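You operate a simulated robot arm through the tools that you are given. There is no shell and no other tool.

Carry out the task below with a simulated robot arm. There is one attempt and no reset: what you move stays moved.

Task
Brush the brown potato clean and store it in the potato drawer.
Fine: put the black brush back, shut the potato drawer and slide the grey plate to its white mark for air. Set down upright: black brush. What is to be rubbed or washed off counts as gone when no trace of it is left.

The check looks at the end state, three seconds after you hand in, the way a careful person would. Anything else that was tipped, shoved, dropped, spilled or broken makes it a failure.

Robot
A 7-joint arm with a two-finger parallel gripper, fixed in place. Base frame: the origin is on the floor under the middle of its stand, x ahead of it, y to its left, z up. Readings come in mm, degrees, newtons and seconds.
It reaches about 1479 mm from its shoulder. Its first joint turns from -166.0 to 166.0 degrees. Payload 4.4 kg.
The tool frame sits at the grasp point between the pads (the TCP): z along the fingers, y along the line on which they close. The tips reach 23 mm beyond it. The gripper opens to 94 mm. The fingers are 38 mm wide and 10 mm thick; the gripper's body (54 by 96 mm) begins 39 mm behind the TCP.
Orientation is that of the tool frame in the base frame, as a unit quaternion [x, y, z, w]. With the fingers straight down and closing along the base's y, the tool's x points along the base's -x, its y along +y and its z along -z.

Tools
- The arm moves only by the tool nudge_tool. Its argument "series" is one flat list of numbers, 7 for each row, row after row: the gripper command, from -1 (shut) to 1 (fully open), values between in proportion, then the shift along the tool's x, y, z in units of 30 mm (1.0 is 30 mm), then the turn, a rotation vector about the tool's x, y, z in units of 4 degrees (1.0 is 4 degrees). In form: [hand, tx, ty, tz, rx, ry, rz, hand, tx, ty, tz, rx, ry, rz, ...]. A call has 1 to 20 rows; each row shifts and turns the commanded pose from where the row before left it, along the tool's axes as they then stand. A call with a number of a shift or a turn outside -1 to 1 is refused whole. Rows are played at 5 a second. More than 50 mm and 8.6 degrees between two rows, or a gripper value outside its range, and nothing of the call is played. Where a pose cannot be reached the arm comes as near as it can. A force on the tool above 90 N (or 10 N above the force at the start of the call, whichever is more), or a blocked arm, ends the call early, and 0.2 s more pass. The fingers move at their own pace (about 72 mm/s each) and stop on an object; they squeeze with about 24 N. The grip force told is the motor's: it shows also when the fingers shut on nothing. Time passes only in rows, and 0.2 s behind the last, so rows that do not move let the fingers close. The reply holds the time, the measured pose of the TCP, the force on the tool along the base axes, the opening and the grip force, in the units named above and with some noise, with the torque about the TCP (base axes, N m) and any sound that the robot's microphone picked up.
- Cameras (640 x 400 px; columns grow to the right, rows downward): "scene" is fixed at [219.2, 499.4, 1431.6]; the picture's right is [-0.28, -0.96, 0.00], its down [-0.52, 0.15, -0.84] and it looks along [0.81, -0.23, -0.54] (base axes); focal length 275 px, centre (320, 200). "wrist" rides on the gripper at [86, 16, -75] in the tool frame; the picture's right is [-0.18, 0.98, 0.00], its down [-0.58, -0.11, -0.81] and it looks along [-0.79, -0.15, 0.59] (tool axes); focal length 243 px, centre (320, 200).
- grab_frame(camera): a new picture of that camera. No time passes.
- probe_pixels(camera, pixels): for up to 12 pixels [column, row] of the newest picture of that camera ("zoom" is the newest enlarged one), the place [x, y, z] in the base frame of the surface seen there, good to about 2 mm. No time passes.
- close_up(camera, box): a new picture of the part [left, top, right, bottom] of that camera's present view, enlarged. No time passes.
- finish_job(): hands the job in; it is judged then, once.

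Open the gripper and draw the arm clear of the work before you hand the job in, unless the task says otherwise.

The tools are called by a JSON object that holds its "name" and its "arguments". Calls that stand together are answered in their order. nudge_tool: Moves the arm, as the interface text tells. Its arguments: {"type":"object","properties":{"series":{"type":"array"}},"required":["series"]} The other tools are called the same way: grab_frame (camera) takes a picture; probe_pixels (camera, pixels) gives the place of the surface under pixels of a picture; close_up (camera, box) takes an enlarged picture of a part of a camera's view; finish_job () hands the job in.

At the start:

```text
time: 0.0
position: [753.1, 304.2, 1204.0]
tool_rot: [0.0, 1.0, 0.001, 0.001]
wrist_force: [-0.9, 0.5, -0.4]
wrist_torque: [0.02, 0.0, -0.02]
width: 94.1
finger_force: 0.1
```

scene: 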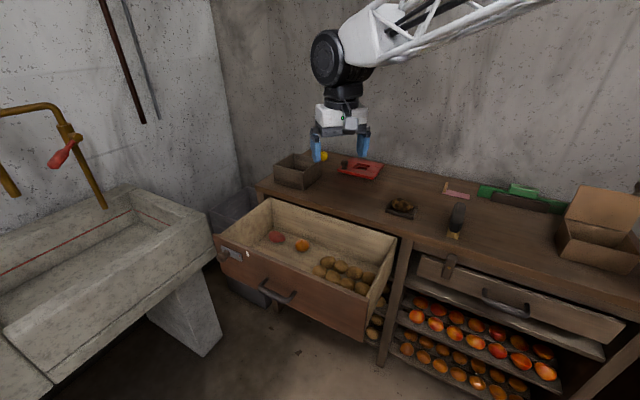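
wrist: 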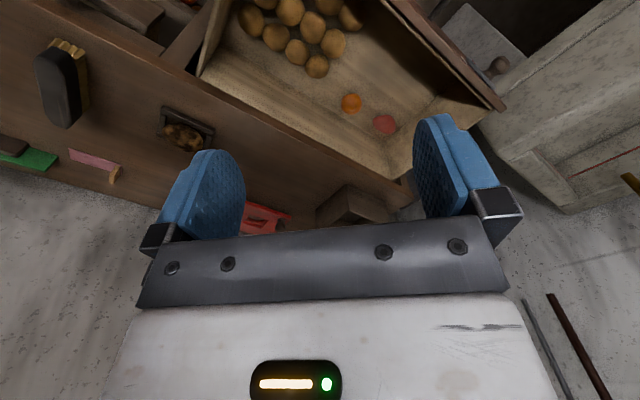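

The scene shows a workbench with an open drawer holding potatoes (around 340,270), a brush near (457,220), a potato with dirt near (402,207). I take close-ups to see the details.

{"name": "close_up", "arguments": {"camera": "scene", "box": [340, 160, 500, 260]}}

{"name": "close_up", "arguments": {"camera": "scene", "box": [200, 190, 420, 340]}}

{"name": "close_up", "arguments": {"camera": "scene", "box": [400, 170, 640, 320]}}

{"name": "close_up", "arguments": {"camera": "scene", "box": [250, 130, 410, 230]}}

```text
4.00 times, centred on (420, 210) of scene
```

zoom: 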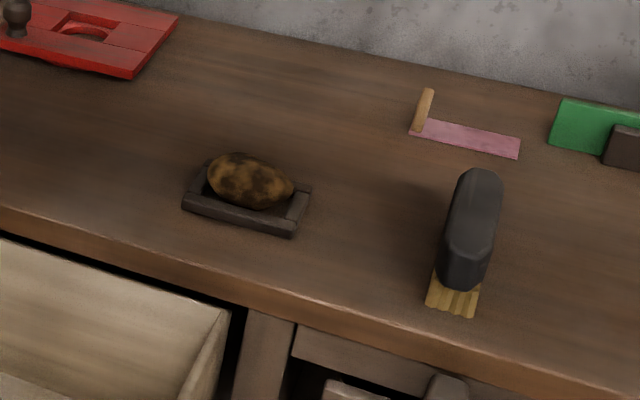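

```text
2.67 times, centred on (310, 265) of scene
```

zoom: 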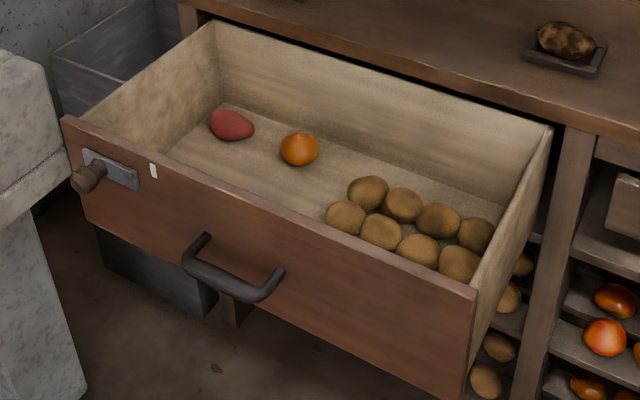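

```text
2.67 times, centred on (520, 245) of scene
```

zoom: 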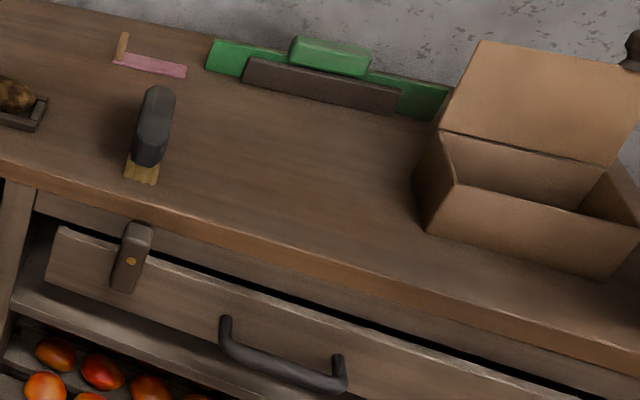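

```text
4.00 times, centred on (330, 180) of scene
```

zoom: 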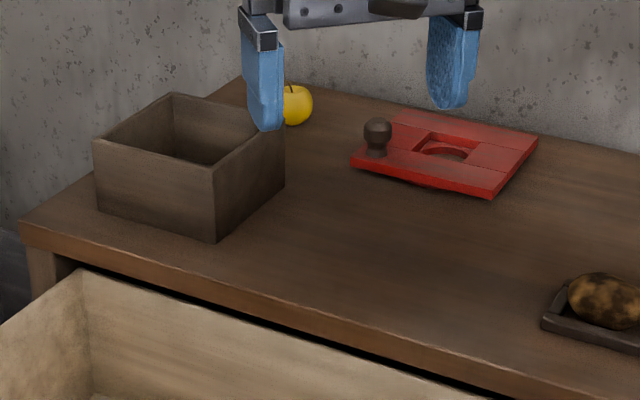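

I probe the brush, potato, tray, drawer rim, handle and plate to get their geometry.

{"name": "close_up", "arguments": {"camera": "scene", "box": [430, 190, 490, 250]}}

{"name": "probe_pixels", "arguments": {"camera": "scene", "pixels": [[402, 205], [386, 208], [412, 218], [417, 208], [395, 215], [408, 216], [392, 200], [440, 225], [425, 200], [470, 230], [430, 240], [380, 200]]}}

{"name": "probe_pixels", "arguments": {"camera": "scene", "pixels": [[223, 234], [366, 300], [273, 199], [396, 236], [235, 253], [229, 257], [252, 254], [268, 280], [280, 301], [297, 283], [294, 303], [362, 333]]}}

```text
6.67 times, centred on (460, 220) of scene
```

zoom: 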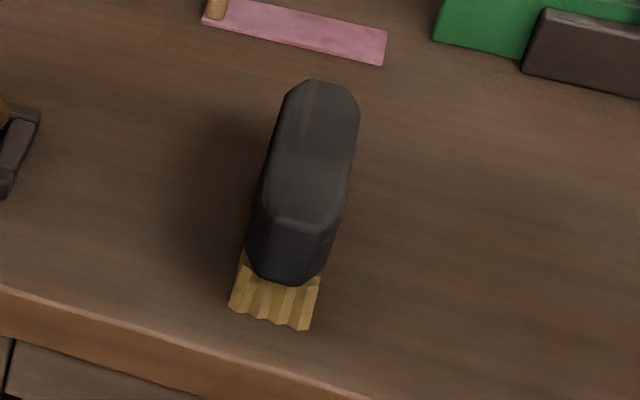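

```text
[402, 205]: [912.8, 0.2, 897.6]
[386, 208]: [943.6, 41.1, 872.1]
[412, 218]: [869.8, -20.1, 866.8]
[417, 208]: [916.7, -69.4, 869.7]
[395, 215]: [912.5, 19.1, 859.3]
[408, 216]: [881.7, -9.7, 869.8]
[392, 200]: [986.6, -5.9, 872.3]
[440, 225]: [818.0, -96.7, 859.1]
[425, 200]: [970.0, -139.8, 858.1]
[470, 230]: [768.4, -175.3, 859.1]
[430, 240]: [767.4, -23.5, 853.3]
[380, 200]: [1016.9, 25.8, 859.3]
```

```text
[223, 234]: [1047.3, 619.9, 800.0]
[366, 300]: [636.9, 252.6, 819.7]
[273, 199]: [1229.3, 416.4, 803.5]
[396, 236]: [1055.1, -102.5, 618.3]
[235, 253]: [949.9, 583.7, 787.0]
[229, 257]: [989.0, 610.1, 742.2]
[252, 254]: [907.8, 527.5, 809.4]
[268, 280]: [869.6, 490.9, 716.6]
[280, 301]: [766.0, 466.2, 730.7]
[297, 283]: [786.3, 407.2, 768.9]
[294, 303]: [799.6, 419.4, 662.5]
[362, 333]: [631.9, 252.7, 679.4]
```

The bench is rotated relative to the base. I probe the bench's front edge, the drawer's corners and the floor of the drawer to get its axes.

{"name": "probe_pixels", "arguments": {"camera": "scene", "pixels": [[259, 186], [300, 199], [350, 213], [400, 231], [500, 258], [560, 278], [448, 243], [216, 235], [270, 200], [397, 237], [367, 302], [290, 270]]}}

{"name": "probe_pixels", "arguments": {"camera": "scene", "pixels": [[240, 245], [320, 280], [345, 291], [245, 217], [320, 215], [382, 275], [276, 236], [302, 245], [290, 243], [310, 250], [320, 268], [340, 262]]}}

{"name": "close_up", "arguments": {"camera": "scene", "box": [210, 220, 310, 320]}}

```text
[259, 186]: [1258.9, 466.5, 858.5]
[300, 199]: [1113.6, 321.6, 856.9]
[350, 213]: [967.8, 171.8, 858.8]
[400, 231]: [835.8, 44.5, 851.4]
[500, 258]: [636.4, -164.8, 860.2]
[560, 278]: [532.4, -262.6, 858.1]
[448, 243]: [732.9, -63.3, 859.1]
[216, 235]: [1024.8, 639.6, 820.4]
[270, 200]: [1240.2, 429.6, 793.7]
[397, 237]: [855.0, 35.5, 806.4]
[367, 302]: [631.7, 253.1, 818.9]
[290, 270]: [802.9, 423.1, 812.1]
```

```text
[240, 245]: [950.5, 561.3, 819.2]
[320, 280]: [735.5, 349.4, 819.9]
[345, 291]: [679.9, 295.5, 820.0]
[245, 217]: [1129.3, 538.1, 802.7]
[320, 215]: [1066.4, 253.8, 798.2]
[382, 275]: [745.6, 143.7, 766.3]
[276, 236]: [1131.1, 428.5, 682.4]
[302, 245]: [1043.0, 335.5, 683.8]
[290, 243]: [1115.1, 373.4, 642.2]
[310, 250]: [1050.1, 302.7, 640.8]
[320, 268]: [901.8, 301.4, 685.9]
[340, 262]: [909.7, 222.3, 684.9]
```

```text
4.00 times, centred on (260, 270) of scene
```

zoom: 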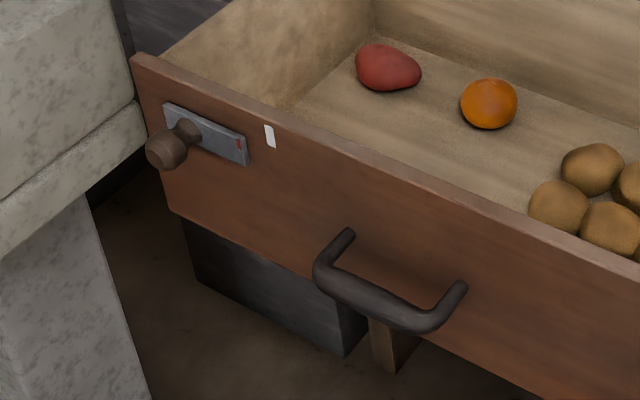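

The grey plate with a knob is at zoom (200,135), with the white mark at (269,136) and the handle at (385,290). I probe these in the zoomed picture.

{"name": "probe_pixels", "arguments": {"camera": "zoom", "pixels": [[168, 108], [247, 135], [247, 163], [170, 150], [190, 130], [160, 150], [269, 127], [271, 146], [265, 127], [274, 146], [225, 140], [238, 142]]}}

{"name": "probe_pixels", "arguments": {"camera": "zoom", "pixels": [[345, 235], [320, 265], [330, 285], [380, 305], [410, 320], [430, 318], [460, 285], [380, 298], [375, 315], [350, 290], [205, 140], [150, 160]]}}

{"name": "close_up", "arguments": {"camera": "scene", "box": [215, 235, 265, 285]}}

```text
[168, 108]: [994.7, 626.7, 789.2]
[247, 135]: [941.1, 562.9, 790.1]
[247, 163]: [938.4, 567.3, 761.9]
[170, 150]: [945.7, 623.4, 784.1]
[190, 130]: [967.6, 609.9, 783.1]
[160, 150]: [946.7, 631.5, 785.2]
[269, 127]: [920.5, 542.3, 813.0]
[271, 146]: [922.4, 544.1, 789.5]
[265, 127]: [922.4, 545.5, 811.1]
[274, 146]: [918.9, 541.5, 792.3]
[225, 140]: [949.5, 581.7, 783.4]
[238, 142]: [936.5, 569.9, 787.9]
```

```text
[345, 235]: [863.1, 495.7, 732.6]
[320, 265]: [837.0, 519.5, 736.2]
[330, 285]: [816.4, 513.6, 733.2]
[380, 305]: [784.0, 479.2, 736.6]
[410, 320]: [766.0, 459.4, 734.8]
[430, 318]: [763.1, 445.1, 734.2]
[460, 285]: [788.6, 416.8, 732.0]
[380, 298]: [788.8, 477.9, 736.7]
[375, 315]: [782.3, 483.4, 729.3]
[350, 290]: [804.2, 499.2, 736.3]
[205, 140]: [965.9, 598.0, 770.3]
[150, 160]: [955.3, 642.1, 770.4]
```

```text
8.00 times, centred on (240, 260) of scene
```

zoom: 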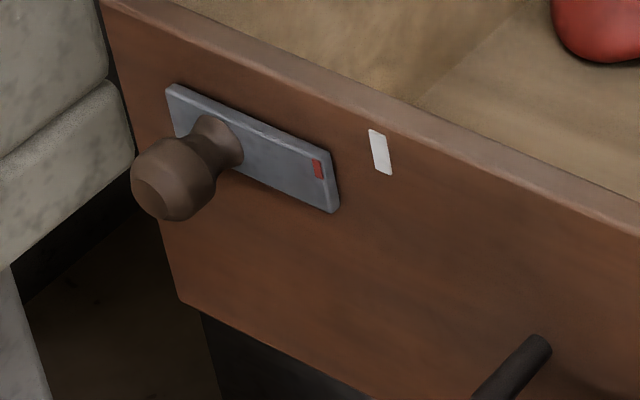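

I probe the red stripe (317,169), white mark (380,152), the knob and plate edges in this 8x zoom.

{"name": "probe_pixels", "arguments": {"camera": "zoom", "pixels": [[317, 165], [318, 174], [380, 152], [377, 140], [384, 165], [333, 180], [300, 165], [330, 205], [180, 100], [160, 190], [185, 185], [225, 140]]}}

{"name": "probe_pixels", "arguments": {"camera": "zoom", "pixels": [[145, 170], [165, 210], [185, 140], [210, 170], [180, 215], [205, 120], [235, 155], [215, 135], [270, 160], [175, 160], [155, 150], [200, 200]]}}

```text
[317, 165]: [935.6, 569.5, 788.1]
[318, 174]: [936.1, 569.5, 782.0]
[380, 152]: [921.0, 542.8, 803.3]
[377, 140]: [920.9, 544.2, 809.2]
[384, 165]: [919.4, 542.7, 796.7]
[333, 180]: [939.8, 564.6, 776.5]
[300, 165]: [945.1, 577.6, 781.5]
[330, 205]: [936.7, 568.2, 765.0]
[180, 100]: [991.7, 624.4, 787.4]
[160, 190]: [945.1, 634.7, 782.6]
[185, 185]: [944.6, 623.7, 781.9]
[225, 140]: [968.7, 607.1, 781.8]
```

```text
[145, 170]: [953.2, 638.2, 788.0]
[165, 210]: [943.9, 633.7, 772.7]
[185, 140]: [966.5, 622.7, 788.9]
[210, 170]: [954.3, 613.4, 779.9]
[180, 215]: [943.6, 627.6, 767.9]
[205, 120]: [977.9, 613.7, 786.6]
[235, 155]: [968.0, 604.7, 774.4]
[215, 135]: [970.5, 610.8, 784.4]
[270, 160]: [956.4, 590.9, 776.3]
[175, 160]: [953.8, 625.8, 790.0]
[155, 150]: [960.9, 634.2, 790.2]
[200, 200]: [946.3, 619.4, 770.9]
```

I now probe the brush for its size and orientation with a fresh zoom.

{"name": "close_up", "arguments": {"camera": "scene", "box": [430, 190, 490, 250]}}

{"name": "probe_pixels", "arguments": {"camera": "zoom", "pixels": [[320, 90], [355, 105], [285, 100], [345, 190], [270, 190], [310, 200], [300, 225], [265, 245], [320, 260], [290, 275], [310, 120], [310, 160]]}}

{"name": "probe_pixels", "arguments": {"camera": "zoom", "pixels": [[240, 290], [235, 305], [270, 300], [305, 320], [315, 290], [245, 265], [325, 330], [220, 300], [360, 130], [352, 170], [335, 220], [330, 250]]}}

```text
6.67 times, centred on (460, 220) of scene
```

zoom: 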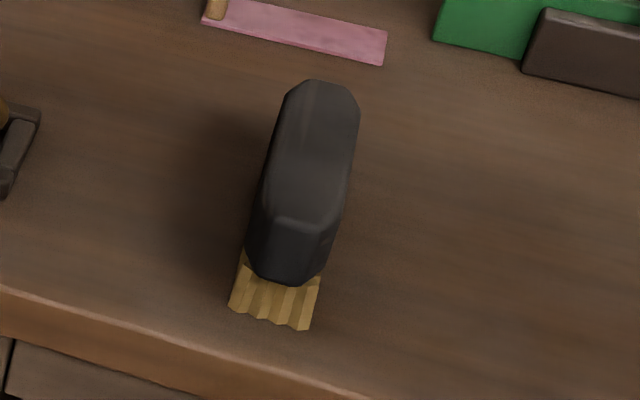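

```text
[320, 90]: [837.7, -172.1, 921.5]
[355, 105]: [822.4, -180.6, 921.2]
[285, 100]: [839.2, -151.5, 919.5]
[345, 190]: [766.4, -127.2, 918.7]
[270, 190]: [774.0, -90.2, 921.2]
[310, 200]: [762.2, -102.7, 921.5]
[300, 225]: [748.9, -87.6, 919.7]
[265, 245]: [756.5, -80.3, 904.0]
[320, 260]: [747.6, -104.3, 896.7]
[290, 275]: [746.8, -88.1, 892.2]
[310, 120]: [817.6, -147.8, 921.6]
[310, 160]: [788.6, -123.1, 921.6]
```

```text
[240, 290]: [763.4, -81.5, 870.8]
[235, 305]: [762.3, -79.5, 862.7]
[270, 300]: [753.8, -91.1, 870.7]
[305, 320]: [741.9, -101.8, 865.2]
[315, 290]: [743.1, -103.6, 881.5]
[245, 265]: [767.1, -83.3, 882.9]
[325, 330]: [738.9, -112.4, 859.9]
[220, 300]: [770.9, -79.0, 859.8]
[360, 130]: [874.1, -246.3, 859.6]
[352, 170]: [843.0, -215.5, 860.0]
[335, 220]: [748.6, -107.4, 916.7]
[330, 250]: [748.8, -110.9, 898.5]
```

The bench runs at 45° to the base axes: along-bench direction u=(0.707,0.707), outward v=(-0.707,0.707). I rotate the tool by 45° (tool x=v, y=u), and move to look at the potato with the wrist camera.

{"name": "nudge_tool", "arguments": {"series": [0, 0, 0, 0, 0, 0, 0.9375, 0, 0, 0, 0, 0, 0, 0.9375, 0, 0, 0, 0, 0, 0, 0.9375, 0, 0, 0, 0, 0, 0, 0.9375, 0, 0, 0, 0, 0, 0, 0.9375, 0, 0, 0, 0, 0, 0, 0.9375, 0, 0, 0, 0, 0, 0, 0.9375, 0, 0, 0, 0, 0, 0, 0.9375, 0, 0, 0, 0, 0, 0, 0.9375, 0, 0, 0, 0, 0, 0, 0.9375, 0, 0, 0, 0, 0, 0, 0.9375, 0, 0, 0, 0, 0, 0, 0.9375, 0, -0.78, -0.39, 0.97, 0, 0, 0, 0, -0.78, -0.39, 0.97, 0, 0, 0, 0, -0.78, -0.39, 0.97, 0, 0, 0, 0, -0.78, -0.39, 0.97, 0, 0, 0, 0, -0.78, -0.39, 0.97, 0, 0, 0, 0, -0.78, -0.39, 0.97, 0, 0, 0, 0, -0.78, -0.39, 0.97, 0, 0, 0]}}

{"name": "grab_frame", "arguments": {"camera": "wrist"}}

{"name": "grab_frame", "arguments": {"camera": "scene"}}

```text
time: 4.0
position: [811.6, 129.4, 1000.3]
tool_rot: [0.382, 0.924, 0.001, 0.001]
wrist_force: [-0.2, -0.2, 0.8]
wrist_torque: [0.02, 0.04, -0.03]
width: 47.1
finger_force: 0.1
```

```text
taken
```

wrist: 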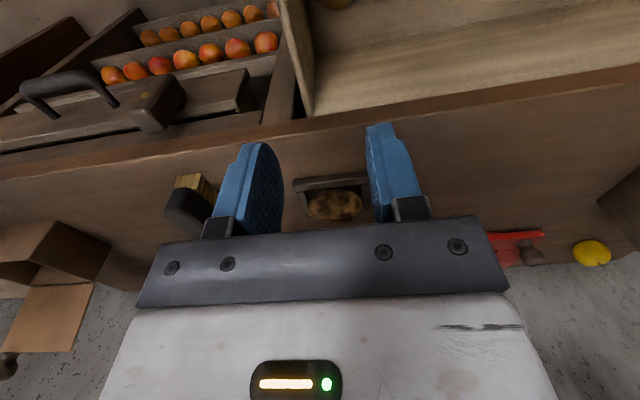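

```text
taken
```

scene: 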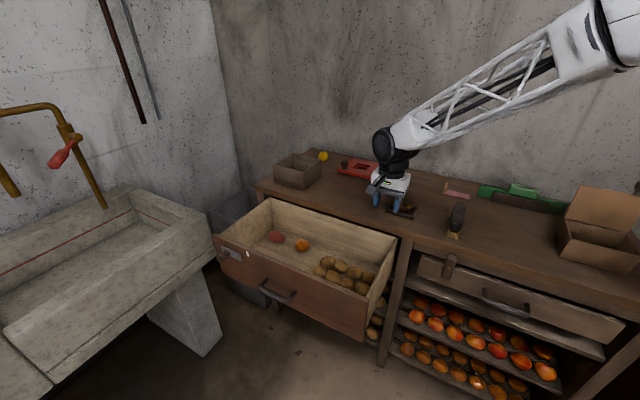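

The wrist image is upside-down; the potato is at (335,203) in its tray. I zoom in there.

{"name": "close_up", "arguments": {"camera": "wrist", "box": [285, 165, 385, 227]}}

{"name": "probe_pixels", "arguments": {"camera": "zoom", "pixels": [[200, 240], [320, 240], [420, 240], [320, 180], [320, 300], [230, 280], [400, 180], [60, 120], [300, 60], [60, 260], [150, 100], [480, 130]]}}

```text
6.40 times, centred on (335, 196) of wrist
```

zoom: 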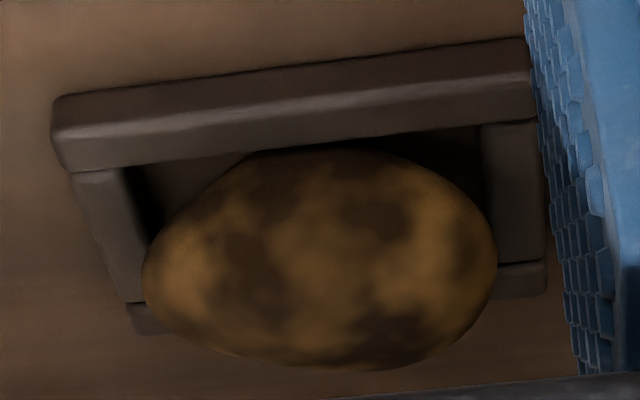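

```text
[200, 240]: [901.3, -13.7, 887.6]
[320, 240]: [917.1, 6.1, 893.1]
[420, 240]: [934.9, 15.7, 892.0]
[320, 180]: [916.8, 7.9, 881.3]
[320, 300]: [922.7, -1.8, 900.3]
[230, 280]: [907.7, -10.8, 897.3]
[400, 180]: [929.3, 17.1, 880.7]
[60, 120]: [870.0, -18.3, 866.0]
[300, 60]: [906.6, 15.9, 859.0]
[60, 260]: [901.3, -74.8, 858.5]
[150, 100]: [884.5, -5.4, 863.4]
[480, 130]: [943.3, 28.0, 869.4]
```

Potato centre is about (918,0), top ≈ 903, with mottled dark dirt. Next I move sideways along the bench toward the brush with the gripper open to see it closely.

{"name": "nudge_tool", "arguments": {"series": [1, 0, -0.95, 0, 0, 0, 0, 1, 0, -0.95, 0, 0, 0, 0, 1, 0, -0.95, 0, 0, 0, 0, 1, 0, -0.95, 0, 0, 0, 0, 1, 0, -0.95, 0, 0, 0, 0, 1, 0, -0.95, 0, 0, 0, 0]}}

{"name": "grab_frame", "arguments": {"camera": "wrist"}}

```text
time: 5.4
position: [690.3, 8.7, 999.8]
tool_rot: [0.382, 0.924, 0.001, 0.0]
wrist_force: [0.2, 0.0, -0.7]
wrist_torque: [0.02, 0.02, 0.01]
width: 94.1
finger_force: 0.0
```

```text
taken
```

wrist: 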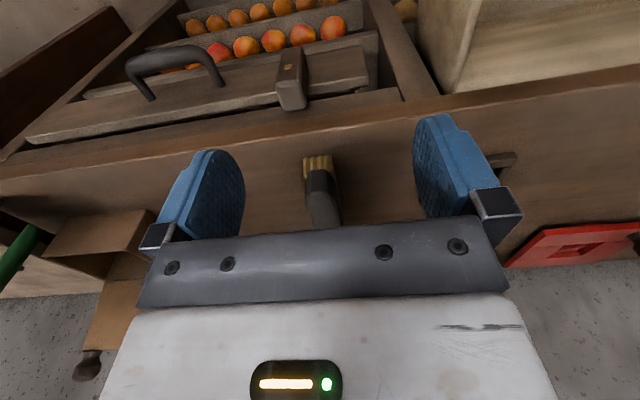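

The brush is at wrist (322,190), its long axis running away along -v. I zoom and probe its sides.

{"name": "close_up", "arguments": {"camera": "wrist", "box": [272, 150, 372, 230]}}

{"name": "probe_pixels", "arguments": {"camera": "wrist", "pixels": [[306, 168], [331, 165], [319, 165], [310, 195], [334, 190], [320, 185], [312, 210], [340, 210], [325, 215], [338, 180], [308, 180], [305, 160]]}}

```text
5.00 times, centred on (322, 190) of wrist
```

zoom: 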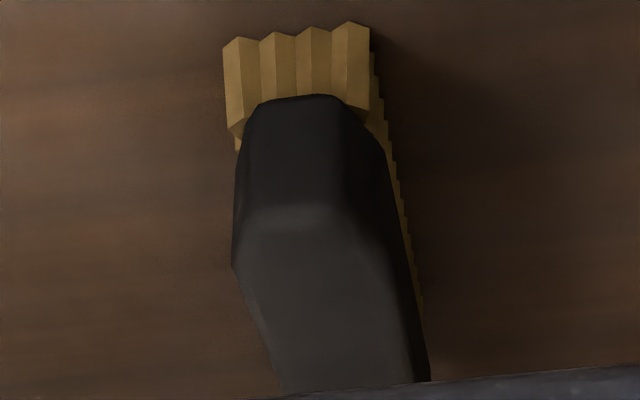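

```text
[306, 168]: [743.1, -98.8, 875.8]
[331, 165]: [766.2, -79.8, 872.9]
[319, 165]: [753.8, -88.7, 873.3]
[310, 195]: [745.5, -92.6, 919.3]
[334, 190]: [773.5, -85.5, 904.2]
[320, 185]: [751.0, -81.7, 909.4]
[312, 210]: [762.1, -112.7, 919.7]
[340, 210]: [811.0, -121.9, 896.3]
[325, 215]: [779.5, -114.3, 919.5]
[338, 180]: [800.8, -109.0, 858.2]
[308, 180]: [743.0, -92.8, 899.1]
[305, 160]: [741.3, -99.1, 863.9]
```

Brush body spans u 452–487, v -590…-715, centre (u 469.5, v -653). I move above it and lower to TCP z≈907 with the gripper open.

{"name": "nudge_tool", "arguments": {"series": [1, -0.95, -0.138, 0, 0, 0, 0, 1, -0.95, -0.138, 0, 0, 0, 0, 1, -0.95, -0.138, 0, 0, 0, 0, 1, -0.95, -0.138, 0, 0, 0, 0, 1, -0.95, -0.138, 0, 0, 0, 0, 1, -0.95, -0.138, 0, 0, 0, 0, 1, 0, 0, 0.7, 0, 0, 0, 1, 0, 0, 0.7, 0, 0, 0, 1, 0, 0, 0.7, 0, 0, 0, 1, 0, 0, 0.5, 0, 0, 0, 1, 0, 0, 0.5, 0, 0, 0, 1, 0, 0, 0, 0, 0, 0]}}

{"name": "grab_frame", "arguments": {"camera": "wrist"}}

{"name": "close_up", "arguments": {"camera": "scene", "box": [400, 170, 520, 260]}}

```text
time: 8.0
position: [795.1, -129.4, 904.7]
tool_rot: [0.382, 0.924, 0.001, 0.0]
wrist_force: [-0.8, 0.0, 0.7]
wrist_torque: [0.0, -0.04, 0.0]
width: 93.9
finger_force: 0.0
```

```text
taken
```

wrist: 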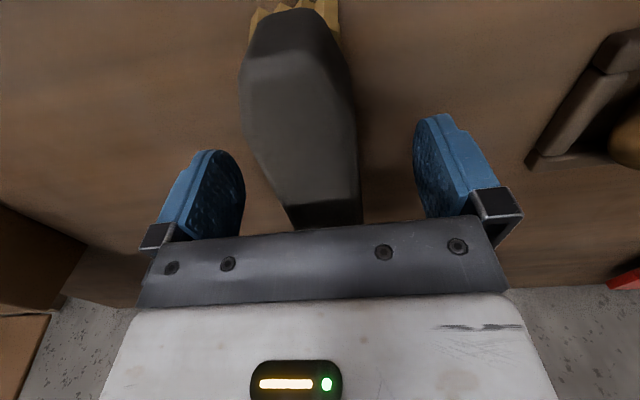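

```text
4.44 times, centred on (460, 215) of scene
```

zoom: 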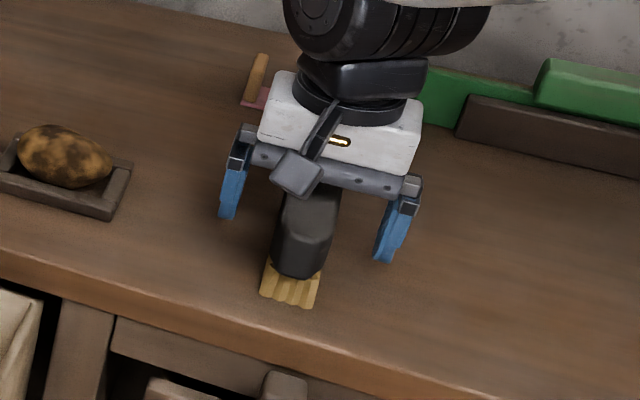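

The fingers straddle the brush with room on both sides (u 470.7). I close the gripper.

{"name": "nudge_tool", "arguments": {"series": [-0.2, 0, 0, 0, 0, 0, 0, -0.5, 0, 0, 0, 0, 0, 0, -1, 0, 0, 0, 0, 0, 0, -1, 0, 0, 0, 0, 0, 0, -1, 0, 0, 0, 0, 0, 0]}}

{"name": "grab_frame", "arguments": {"camera": "wrist"}}

```text
time: 9.2
position: [794.0, -129.5, 905.3]
tool_rot: [0.383, 0.924, 0.001, 0.001]
wrist_force: [0.0, -1.0, 1.0]
wrist_torque: [-0.05, 0.02, -0.01]
width: 36.0
finger_force: 24.2
```

```text
taken
```

wrist: 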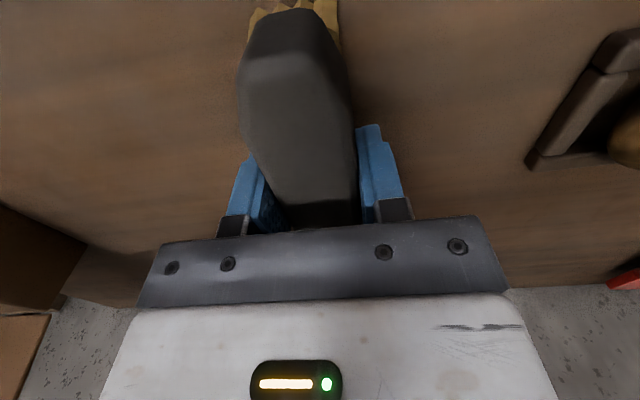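

Brush gripped (width 36 mm). I lift it 75 mm and carry it along the bench above the potato.

{"name": "nudge_tool", "arguments": {"series": [-1, 0, 0, -0.5, 0, 0, 0, -1, 0, 0, -1, 0, 0, 0, -1, 0, 0, -1, 0, 0, 0, -1, 0, 1, 0, 0, 0, 0, -1, 0, 1, 0, 0, 0, 0, -1, 0, 1, 0, 0, 0, 0, -1, 0, 1, 0, 0, 0, 0, -1, 0, 1, 0, 0, 0, 0, -1, 0, 0.95, 0, 0, 0, 0, -1, 0, 0, 0, 0, 0, 0]}}

{"name": "grab_frame", "arguments": {"camera": "wrist"}}

{"name": "close_up", "arguments": {"camera": "scene", "box": [350, 150, 470, 240]}}

```text
time: 11.4
position: [919.4, -3.9, 981.2]
tool_rot: [0.383, 0.924, 0.0, 0.0]
wrist_force: [-1.0, 0.6, -0.9]
wrist_torque: [-0.01, -0.04, 0.01]
width: 35.9
finger_force: 23.9
```

```text
taken
```

wrist: 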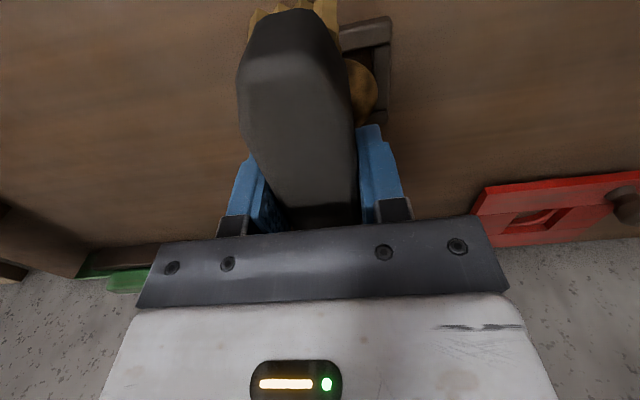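

```text
4.44 times, centred on (410, 195) of scene
```

zoom: 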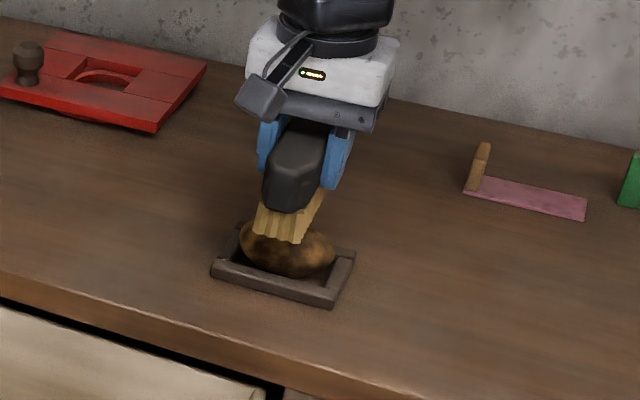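

The brush hangs over the potato. I lower it in small steps to touch the potato's top, watching the force.

{"name": "nudge_tool", "arguments": {"series": [-1, 0, 0, 0.8, 0, 0, 0, -1, 0, 0, 0.1, 0, 0, 0, -1, 0, 0, 0.1, 0, 0, 0, -1, 0, 0, 0, 0, 0, 0]}}

{"name": "close_up", "arguments": {"camera": "scene", "box": [370, 170, 450, 230]}}

```text
time: 12.4
position: [919.8, -2.2, 950.8]
tool_rot: [0.382, 0.924, 0.001, 0.001]
wrist_force: [0.0, 0.5, 1.9]
wrist_torque: [-0.08, -0.01, 0.03]
width: 35.7
finger_force: 24.6
```

```text
6.67 times, centred on (410, 200) of scene
```

zoom: 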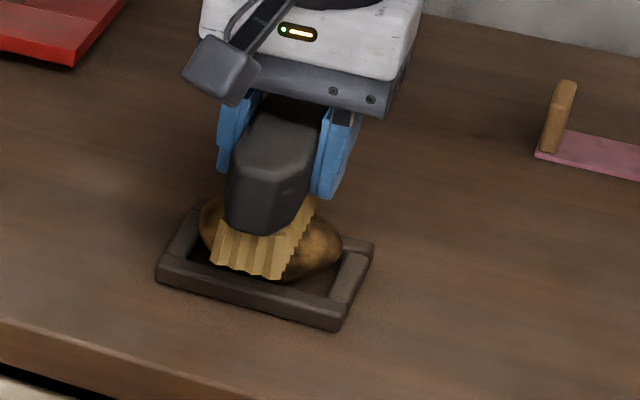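

Light contact (about 2 N) and the brush touches the top. I make a short stroke back and forth along the potato's length.

{"name": "nudge_tool", "arguments": {"series": [-1, 0, 0.3, 0.03, 0, 0, 0, -1, 0, 0.3, 0.03, 0, 0, 0, -1, 0, -0.3, 0, 0, 0, 0, -1, 0, -0.3, 0, 0, 0, 0, -1, 0, -0.3, 0, 0, 0, 0, -1, 0, -0.3, 0.03, 0, 0, 0, -1, 0, 0.3, 0, 0, 0, 0, -1, 0, 0.3, 0, 0, 0, 0]}}

{"name": "close_up", "arguments": {"camera": "scene", "box": [370, 170, 450, 230]}}

```text
time: 14.2
position: [918.3, -4.2, 948.8]
tool_rot: [0.383, 0.924, 0.001, -0.001]
wrist_force: [-1.6, -3.3, 6.3]
wrist_torque: [-0.21, 0.02, -0.05]
width: 36.0
finger_force: 23.7
```

```text
6.67 times, centred on (410, 200) of scene
```

zoom: 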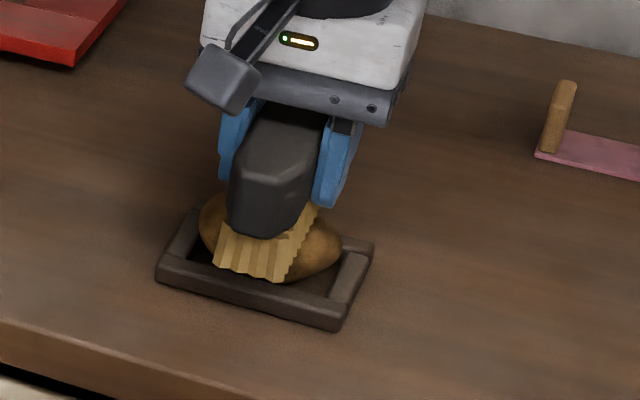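

The visible parts look lighter. I make longer strokes along the length, then lift and look.

{"name": "nudge_tool", "arguments": {"series": [-1, 0, 0.4, 0, 0, 0, 0, -1, 0, 0.4, 0, 0, 0, 0, -1, 0, -0.4, 0, 0, 0, 0, -1, 0, -0.4, 0, 0, 0, 0, -1, 0, -0.4, 0, 0, 0, 0, -1, 0, -0.4, 0, 0, 0, 0, -1, 0, 0.4, 0, 0, 0, 0, -1, 0, 0.4, 0, 0, 0, 0, -1, 0.4, 0, 0, 0, 0, 0, -1, 0.4, 0, 0, 0, 0, 0, -1, -0.4, 0, 0, 0, 0, 0, -1, -0.4, 0, 0, 0, 0, 0, -1, -0.4, 0, 0, 0, 0, 0, -1, -0.4, 0, 0, 0, 0, 0, -1, 0.4, 0, 0, 0, 0, 0, -1, 0.4, 0, 0, 0, 0, 0, -1, 0, 0, -0.5, 0, 0, 0, -1, 0, -0.5, -1, 0, 0, 0, -1, 0, -1, -0.5, 0, 0, 0, -1, 0, -1, 0, 0, 0, 0]}}

{"name": "close_up", "arguments": {"camera": "scene", "box": [370, 180, 430, 225]}}

{"name": "grab_frame", "arguments": {"camera": "wrist"}}

```text
time: 18.4
position: [866.0, -55.8, 1007.6]
tool_rot: [0.383, 0.924, 0.0, 0.001]
wrist_force: [0.4, 0.0, -1.8]
wrist_torque: [0.01, -0.01, -0.02]
width: 35.7
finger_force: 24.0
```

```text
8.89 times, centred on (400, 202) of scene
```

zoom: 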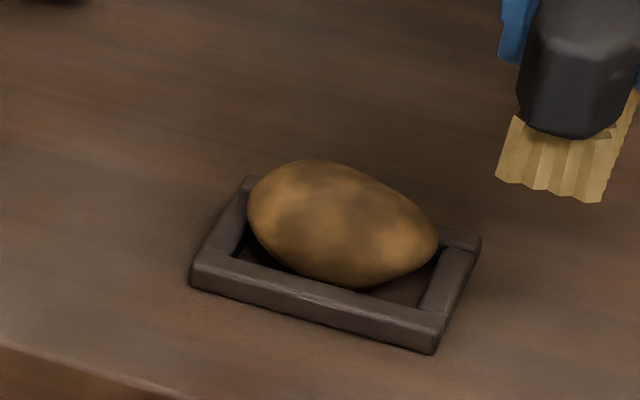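

```text
taken
```

wrist: 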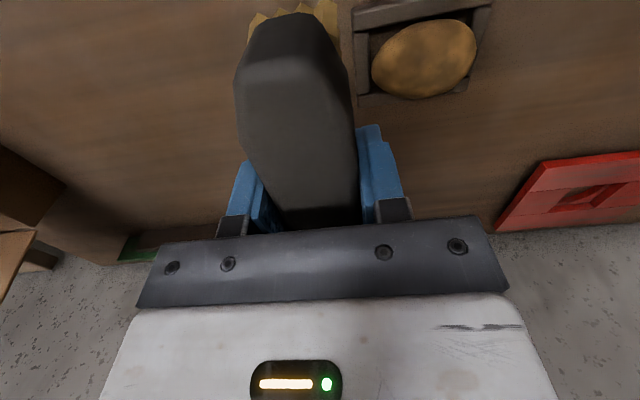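

The dirt has faded but traces are left. I go back on the potato and keep brushing.

{"name": "nudge_tool", "arguments": {"series": [-1, 0, 1, 0, 0, 0, 0, -1, 0, 1, 0.5, 0, 0, 0, -1, 0, 0.5, 0.9, 0, 0, 0, -1, 0, 0, 0.5, 0, 0, 0, -1, 0, 0.4, 0.1, 0, 0, 0, -1, 0, 0.4, 0, 0, 0, 0, -1, 0, -0.4, 0, 0, 0, 0, -1, 0, -0.4, 0, 0, 0, 0, -1, 0, -0.4, 0, 0, 0, 0, -1, 0, -0.4, 0, 0, 0, 0, -1, 0, 0.4, 0, 0, 0, 0, -1, 0, 0.4, 0, 0, 0, 0, -1, 0, 0.4, 0, 0, 0, 0, -1, 0, 0.4, 0, 0, 0, 0, -1, 0, -0.4, 0, 0, 0, 0, -1, 0, -0.4, 0, 0, 0, 0, -1, 0, -0.4, 0, 0, 0, 0, -1, 0, -0.4, 0, 0, 0, 0, -1, 0, 0.4, 0, 0, 0, 0, -1, 0, 0.4, 0, 0, 0, 0]}}

{"name": "close_up", "arguments": {"camera": "scene", "box": [370, 180, 430, 225]}}

```text
time: 22.6
position: [919.1, -3.3, 949.6]
tool_rot: [0.383, 0.924, 0.0, 0.0]
wrist_force: [0.0, 0.0, -0.7]
wrist_torque: [0.01, 0.03, -0.01]
width: 35.8
finger_force: 24.1
```

```text
8.89 times, centred on (400, 202) of scene
```

zoom: 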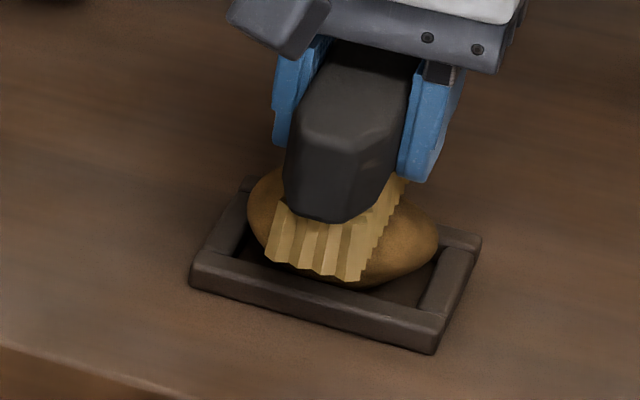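

It looks mostly clean; the force is near zero, so I press slightly more, do more strokes in both directions, then lift away and inspect.

{"name": "nudge_tool", "arguments": {"series": [-1, 0, 0.4, 0.06, 0, 0, 0, -1, 0, 0.4, 0, 0, 0, 0, -1, 0, -0.4, 0, 0, 0, 0, -1, 0, -0.4, 0, 0, 0, 0, -1, 0, -0.4, 0, 0, 0, 0, -1, 0, -0.4, 0, 0, 0, 0, -1, 0, 0.4, 0, 0, 0, 0, -1, 0, 0.4, 0, 0, 0, 0, -1, 0.4, 0, 0, 0, 0, 0, -1, 0.4, 0, 0, 0, 0, 0, -1, -0.4, 0, 0, 0, 0, 0, -1, -0.4, 0, 0, 0, 0, 0, -1, -0.4, 0, 0, 0, 0, 0, -1, -0.4, 0, 0, 0, 0, 0, -1, 0.4, 0, 0, 0, 0, 0, -1, 0.4, 0, 0, 0, 0, 0, -1, 0, 0, -0.56, 0, 0, 0, -1, 0, -0.5, -1, 0, 0, 0, -1, 0, -1, -0.5, 0, 0, 0, -1, 0, -1, 0, 0, 0, 0]}}

{"name": "close_up", "arguments": {"camera": "scene", "box": [370, 180, 430, 225]}}

{"name": "close_up", "arguments": {"camera": "wrist", "box": [345, 0, 505, 100]}}

```text
time: 26.8
position: [866.6, -57.9, 1005.2]
tool_rot: [0.382, 0.924, 0.001, 0.0]
wrist_force: [0.4, 0.8, -1.2]
wrist_torque: [0.04, 0.0, 0.0]
width: 35.8
finger_force: 23.6
```

```text
8.89 times, centred on (400, 202) of scene
```

zoom: 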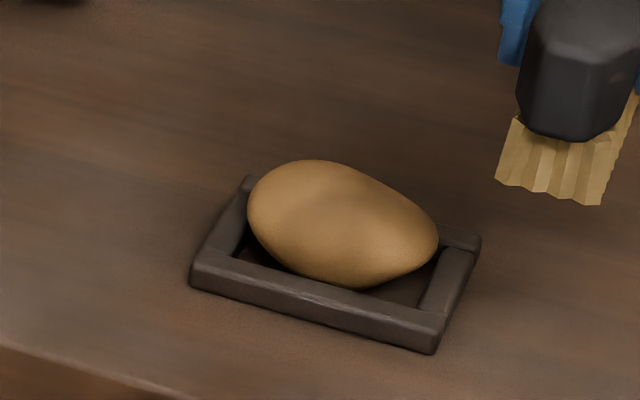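

```text
4.00 times, centred on (425, 50) of wrist
```

zoom: 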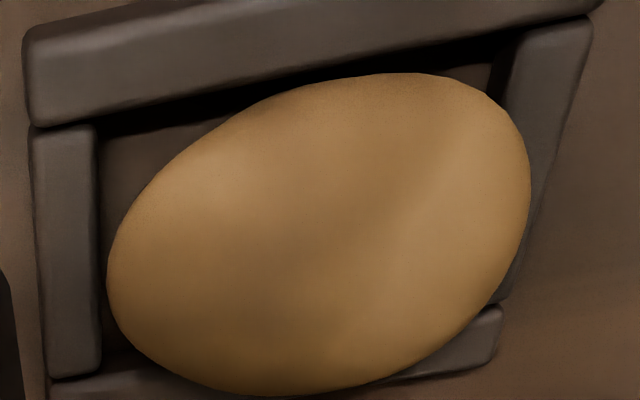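

Nearly clean; a faint shade may remain near the middle (zoom 340,215). I do another full round to be sure.

{"name": "nudge_tool", "arguments": {"series": [-1, 0, 1, 0, 0, 0, 0, -1, 0, 1, 0.5, 0, 0, 0, -1, 0, 0.5, 0.9, 0, 0, 0, -1, 0, 0, 0.5, 0, 0, 0, -1, 0, 0.4, 0.1, 0, 0, 0, -1, 0, 0.4, 0, 0, 0, 0, -1, 0, -0.4, 0, 0, 0, 0, -1, 0, -0.4, 0, 0, 0, 0, -1, 0, -0.4, 0, 0, 0, 0, -1, 0, -0.4, 0, 0, 0, 0, -1, 0, 0.4, 0, 0, 0, 0, -1, 0, 0.4, 0, 0, 0, 0, -1, 0, 0.4, 0, 0, 0, 0, -1, 0, 0.4, 0, 0, 0, 0, -1, 0, -0.4, 0, 0, 0, 0, -1, 0, -0.4, 0, 0, 0, 0, -1, 0, -0.4, 0, 0, 0, 0, -1, 0, -0.4, 0, 0, 0, 0, -1, 0, 0.4, 0, 0, 0, 0, -1, 0, 0.4, 0, 0, 0, 0]}}

{"name": "nudge_tool", "arguments": {"series": [-1, 0, 0.4, 0.05, 0, 0, 0, -1, 0, 0.4, 0, 0, 0, 0, -1, 0, -0.4, 0, 0, 0, 0, -1, 0, -0.4, 0, 0, 0, 0, -1, 0, -0.4, 0, 0, 0, 0, -1, 0, -0.4, 0, 0, 0, 0, -1, 0, 0.4, 0, 0, 0, 0, -1, 0, 0.4, 0, 0, 0, 0, -1, 0.4, 0, 0, 0, 0, 0, -1, 0.4, 0, 0, 0, 0, 0, -1, -0.4, 0, 0, 0, 0, 0, -1, -0.4, 0, 0, 0, 0, 0, -1, -0.4, 0, 0, 0, 0, 0, -1, -0.4, 0, 0, 0, 0, 0, -1, 0.4, 0, 0, 0, 0, 0, -1, 0.4, 0, 0, 0, 0, 0, -1, 0, 0, -0.55, 0, 0, 0, -1, 0, -0.5, -1, 0, 0, 0, -1, 0, -1, -0.5, 0, 0, 0, -1, 0, -1, 0, 0, 0, 0]}}

{"name": "close_up", "arguments": {"camera": "scene", "box": [370, 180, 430, 225]}}

{"name": "close_up", "arguments": {"camera": "wrist", "box": [345, 0, 505, 100]}}

```text
time: 31.0
position: [918.4, -4.5, 949.4]
tool_rot: [0.384, 0.924, 0.001, 0.001]
wrist_force: [-0.4, 0.2, -1.5]
wrist_torque: [0.01, 0.0, -0.03]
width: 35.7
finger_force: 24.2
```

```text
time: 35.2
position: [867.5, -56.7, 1008.3]
tool_rot: [0.383, 0.924, 0.001, 0.001]
wrist_force: [-0.5, -0.1, -1.4]
wrist_torque: [0.02, -0.01, 0.02]
width: 35.7
finger_force: 24.5
```

```text
8.89 times, centred on (400, 202) of scene
```

zoom: 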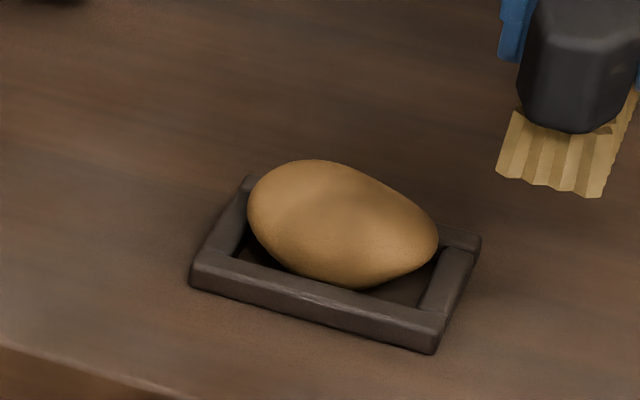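

```text
4.00 times, centred on (425, 50) of wrist
```

zoom: 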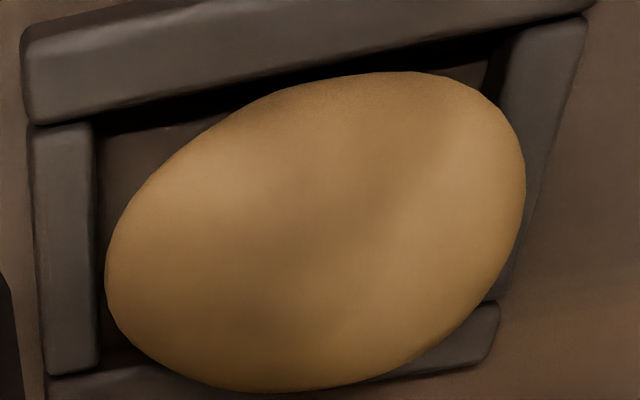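

The picture is unchanged between the last two rounds, so that shade may be lighting — but I want a round with confirmed contact. I go back and press until the force shows.

{"name": "nudge_tool", "arguments": {"series": [-1, 0, 1, 0, 0, 0, 0, -1, 0, 1, 0.5, 0, 0, 0, -1, 0, 0.5, 0.9, 0, 0, 0, -1, 0, 0, 0.6, 0, 0, 0, -1, 0, 0, 0.05, 0, 0, 0, -1, 0, 0, 0, 0, 0, 0]}}

```text
time: 36.6
position: [919.9, -4.0, 948.5]
tool_rot: [0.383, 0.924, 0.001, 0.001]
wrist_force: [-0.4, -0.5, -2.2]
wrist_torque: [-0.01, 0.01, 0.01]
width: 35.9
finger_force: 23.8
```

No contact force yet at z 948.5, so I lower further in 1.5 mm steps.

{"name": "nudge_tool", "arguments": {"series": [-1, 0, 0, 0.05, 0, 0, 0, -1, 0, 0, 0, 0, 0, 0]}}

{"name": "nudge_tool", "arguments": {"series": [-1, 0, 0, 0.05, 0, 0, 0, -1, 0, 0, 0, 0, 0, 0]}}

{"name": "close_up", "arguments": {"camera": "scene", "box": [370, 180, 430, 225]}}

```text
time: 37.2
position: [919.8, -3.9, 947.3]
tool_rot: [0.382, 0.924, 0.0, 0.001]
wrist_force: [-1.5, 0.6, 2.7]
wrist_torque: [-0.06, 0.05, -0.05]
width: 35.6
finger_force: 24.1
```

```text
time: 37.8
position: [920.1, -3.8, 946.7]
tool_rot: [0.383, 0.924, 0.002, 0.001]
wrist_force: [-3.6, -0.2, 19.2]
wrist_torque: [-0.23, -0.03, -0.08]
width: 36.0
finger_force: 23.7
```

```text
8.89 times, centred on (400, 202) of scene
```

zoom: 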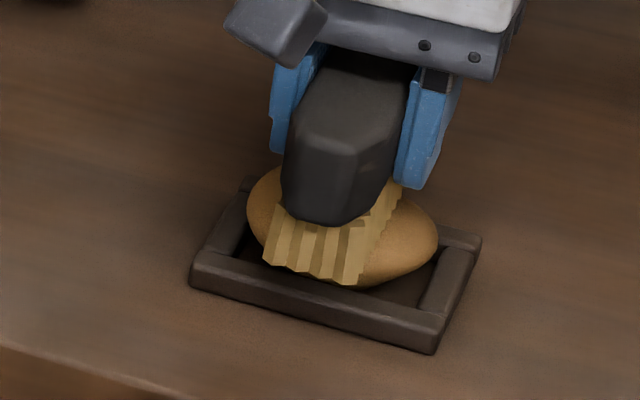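

Contact is clear now (19 N). I ease off by 1 mm and make strokes along both directions.

{"name": "nudge_tool", "arguments": {"series": [-1, 0, 0, -0.03, 0, 0, 0, -1, 0, 0.35, 0, 0, 0, 0, -1, 0, 0.35, 0.02, 0, 0, 0, -1, 0, -0.35, -0.02, 0, 0, 0, -1, 0, -0.35, 0, 0, 0, 0, -1, 0, -0.35, 0, 0, 0, 0, -1, 0, -0.35, 0.02, 0, 0, 0, -1, 0, 0.35, -0.02, 0, 0, 0, -1, 0, 0.35, 0, 0, 0, 0, -1, 0.35, 0, 0, 0, 0, 0, -1, 0.35, 0, 0, 0, 0, 0, -1, -0.35, 0, 0, 0, 0, 0, -1, -0.35, 0, 0, 0, 0, 0, -1, -0.35, 0, 0, 0, 0, 0, -1, -0.35, 0, 0, 0, 0, 0, -1, 0.35, 0, 0, 0, 0, 0, -1, 0.35, 0, 0, 0, 0, 0]}}

{"name": "nudge_tool", "arguments": {"series": [-1, 0, 0, -0.7, 0, 0, 0, -1, 0, 0, -1, 0, 0, 0, -1, 0, -1, -0.5, 0, 0, 0, -1, 0, -1, 0, 0, 0, 0, -1, 0, -1, 0, 0, 0, 0, -1, 0, -1, 0, 0, 0, 0, -1, 0, -1, 0, 0, 0, 0]}}

{"name": "close_up", "arguments": {"camera": "scene", "box": [370, 180, 430, 225]}}

{"name": "grab_frame", "arguments": {"camera": "wrist"}}

```text
time: 41.4
position: [919.5, -2.9, 944.6]
tool_rot: [0.382, 0.924, 0.0, 0.0]
wrist_force: [0.0, -0.9, -1.7]
wrist_torque: [0.03, 0.02, -0.01]
width: 36.0
finger_force: 23.9
```

```text
time: 43.0
position: [811.3, -108.4, 1013.4]
tool_rot: [0.382, 0.924, 0.001, 0.0]
wrist_force: [1.0, 0.4, -1.8]
wrist_torque: [0.05, 0.01, 0.01]
width: 35.9
finger_force: 23.7
```

```text
8.89 times, centred on (400, 202) of scene
```

zoom: 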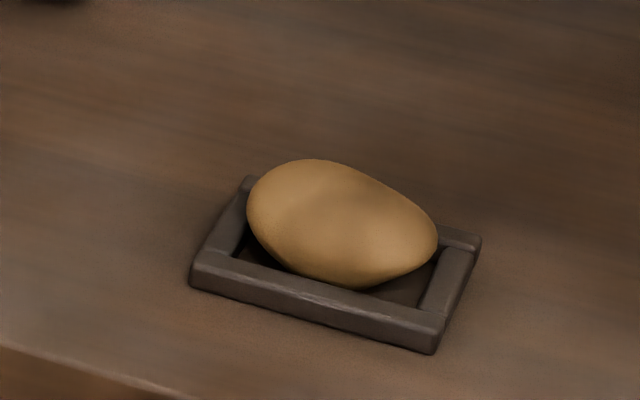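

```text
taken
```

wrist: 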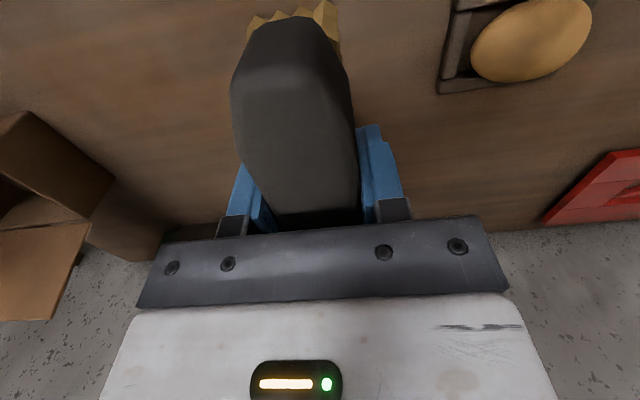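

The potato looks lighter again. I zoom on it from the wrist camera and check the brush in the hand from the scene camera.

{"name": "close_up", "arguments": {"camera": "wrist", "box": [440, 0, 600, 100]}}

{"name": "close_up", "arguments": {"camera": "scene", "box": [420, 140, 500, 210]}}

{"name": "close_up", "arguments": {"camera": "scene", "box": [385, 190, 417, 220]}}

```text
4.00 times, centred on (520, 50) of wrist
```

zoom: 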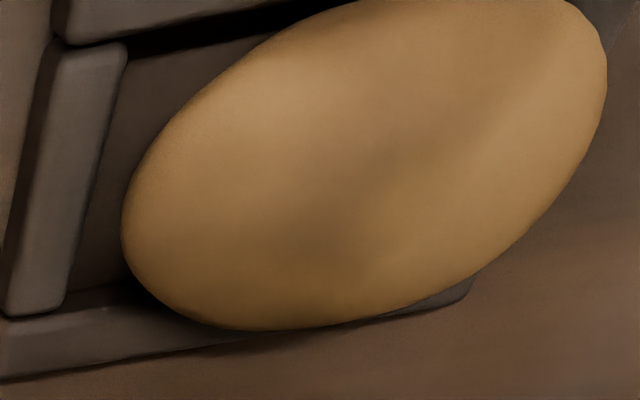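

```text
5.71 times, centred on (460, 175) of scene
```

zoom: 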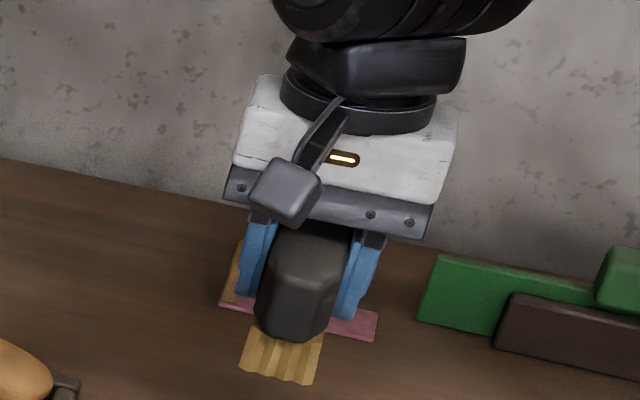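

```text
13.33 times, centred on (401, 205) of scene
```

zoom: 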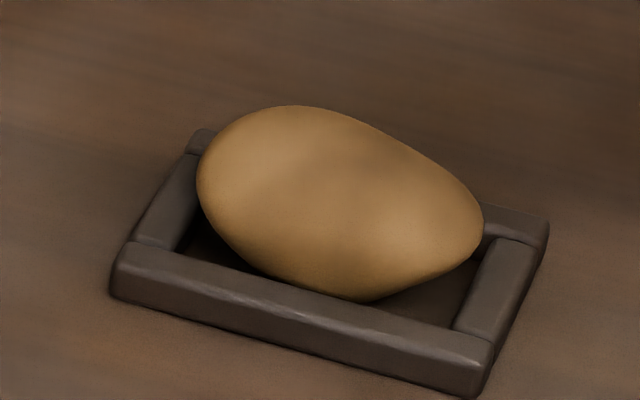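

The faint band in the middle looks like shading of a dent, but I want to be certain. I return for one more round with light, confirmed contact.

{"name": "nudge_tool", "arguments": {"series": [-1, 0, 1, 0, 0, 0, 0, -1, 0, 1, 0, 0, 0, 0, -1, 0, 1, 0, 0, 0, 0, -1, 0, 1, 0, 0, 0, 0, -1, 0, 1, 0.7, 0, 0, 0, -1, 0, 0, 1, 0, 0, 0, -1, 0, 0, 0.5, 0, 0, 0, -1, 0, 0, 0.07, 0, 0, 0, -1, 0, 0, 0, 0, 0, 0]}}

{"name": "nudge_tool", "arguments": {"series": [-1, 0, 0, 0.04, 0, 0, 0, -1, 0, 0, 0, 0, 0, 0]}}

```text
time: 45.0
position: [919.6, -4.3, 944.9]
tool_rot: [0.382, 0.924, 0.001, 0.0]
wrist_force: [-0.2, -0.1, -1.5]
wrist_torque: [0.01, 0.01, 0.0]
width: 35.9
finger_force: 23.9
```

```text
time: 45.6
position: [918.8, -4.3, 944.0]
tool_rot: [0.383, 0.924, 0.001, 0.001]
wrist_force: [-0.4, 1.1, 0.9]
wrist_torque: [0.04, 0.0, 0.02]
width: 36.0
finger_force: 24.2
```

Contact just begins at z≈944. I lower 1 mm more and stroke ±12 mm along the length, staying over the top.

{"name": "nudge_tool", "arguments": {"series": [-1, 0, 0, 0.04, 0, 0, 0, -1, 0, 0.4, 0, 0, 0, 0, -1, 0, -0.4, 0, 0, 0, 0, -1, 0, -0.4, 0, 0, 0, 0, -1, 0, 0.4, 0, 0, 0, 0]}}

{"name": "nudge_tool", "arguments": {"series": [-1, 0, 0, 0.03, 0, 0, 0, -1, 0.4, 0, 0, 0, 0, 0, -1, -0.4, 0, 0, 0, 0, 0, -1, -0.4, 0, 0, 0, 0, 0, -1, 0.4, 0, 0, 0, 0, 0]}}

{"name": "nudge_tool", "arguments": {"series": [-1, 0, 0.4, 0.03, 0, 0, 0, -1, 0, -0.4, 0, 0, 0, 0, -1, 0, -0.4, 0, 0, 0, 0, -1, 0, 0.4, 0, 0, 0, 0]}}

```text
time: 46.8
position: [918.6, -4.6, 942.0]
tool_rot: [0.384, 0.924, 0.001, 0.001]
wrist_force: [-7.3, -5.1, 22.4]
wrist_torque: [-0.29, 0.1, -0.08]
width: 35.9
finger_force: 23.6
```

```text
time: 48.0
position: [920.3, -3.9, 939.9]
tool_rot: [0.382, 0.924, 0.0, 0.001]
wrist_force: [5.3, -4.6, 14.7]
wrist_torque: [-0.33, -0.38, -0.03]
width: 35.9
finger_force: 24.1
```

```text
time: 49.0
position: [921.0, -4.8, 940.5]
tool_rot: [0.382, 0.924, 0.001, 0.001]
wrist_force: [-6.2, -4.3, 13.4]
wrist_torque: [-0.28, 0.14, -0.04]
width: 35.7
finger_force: 24.4
```

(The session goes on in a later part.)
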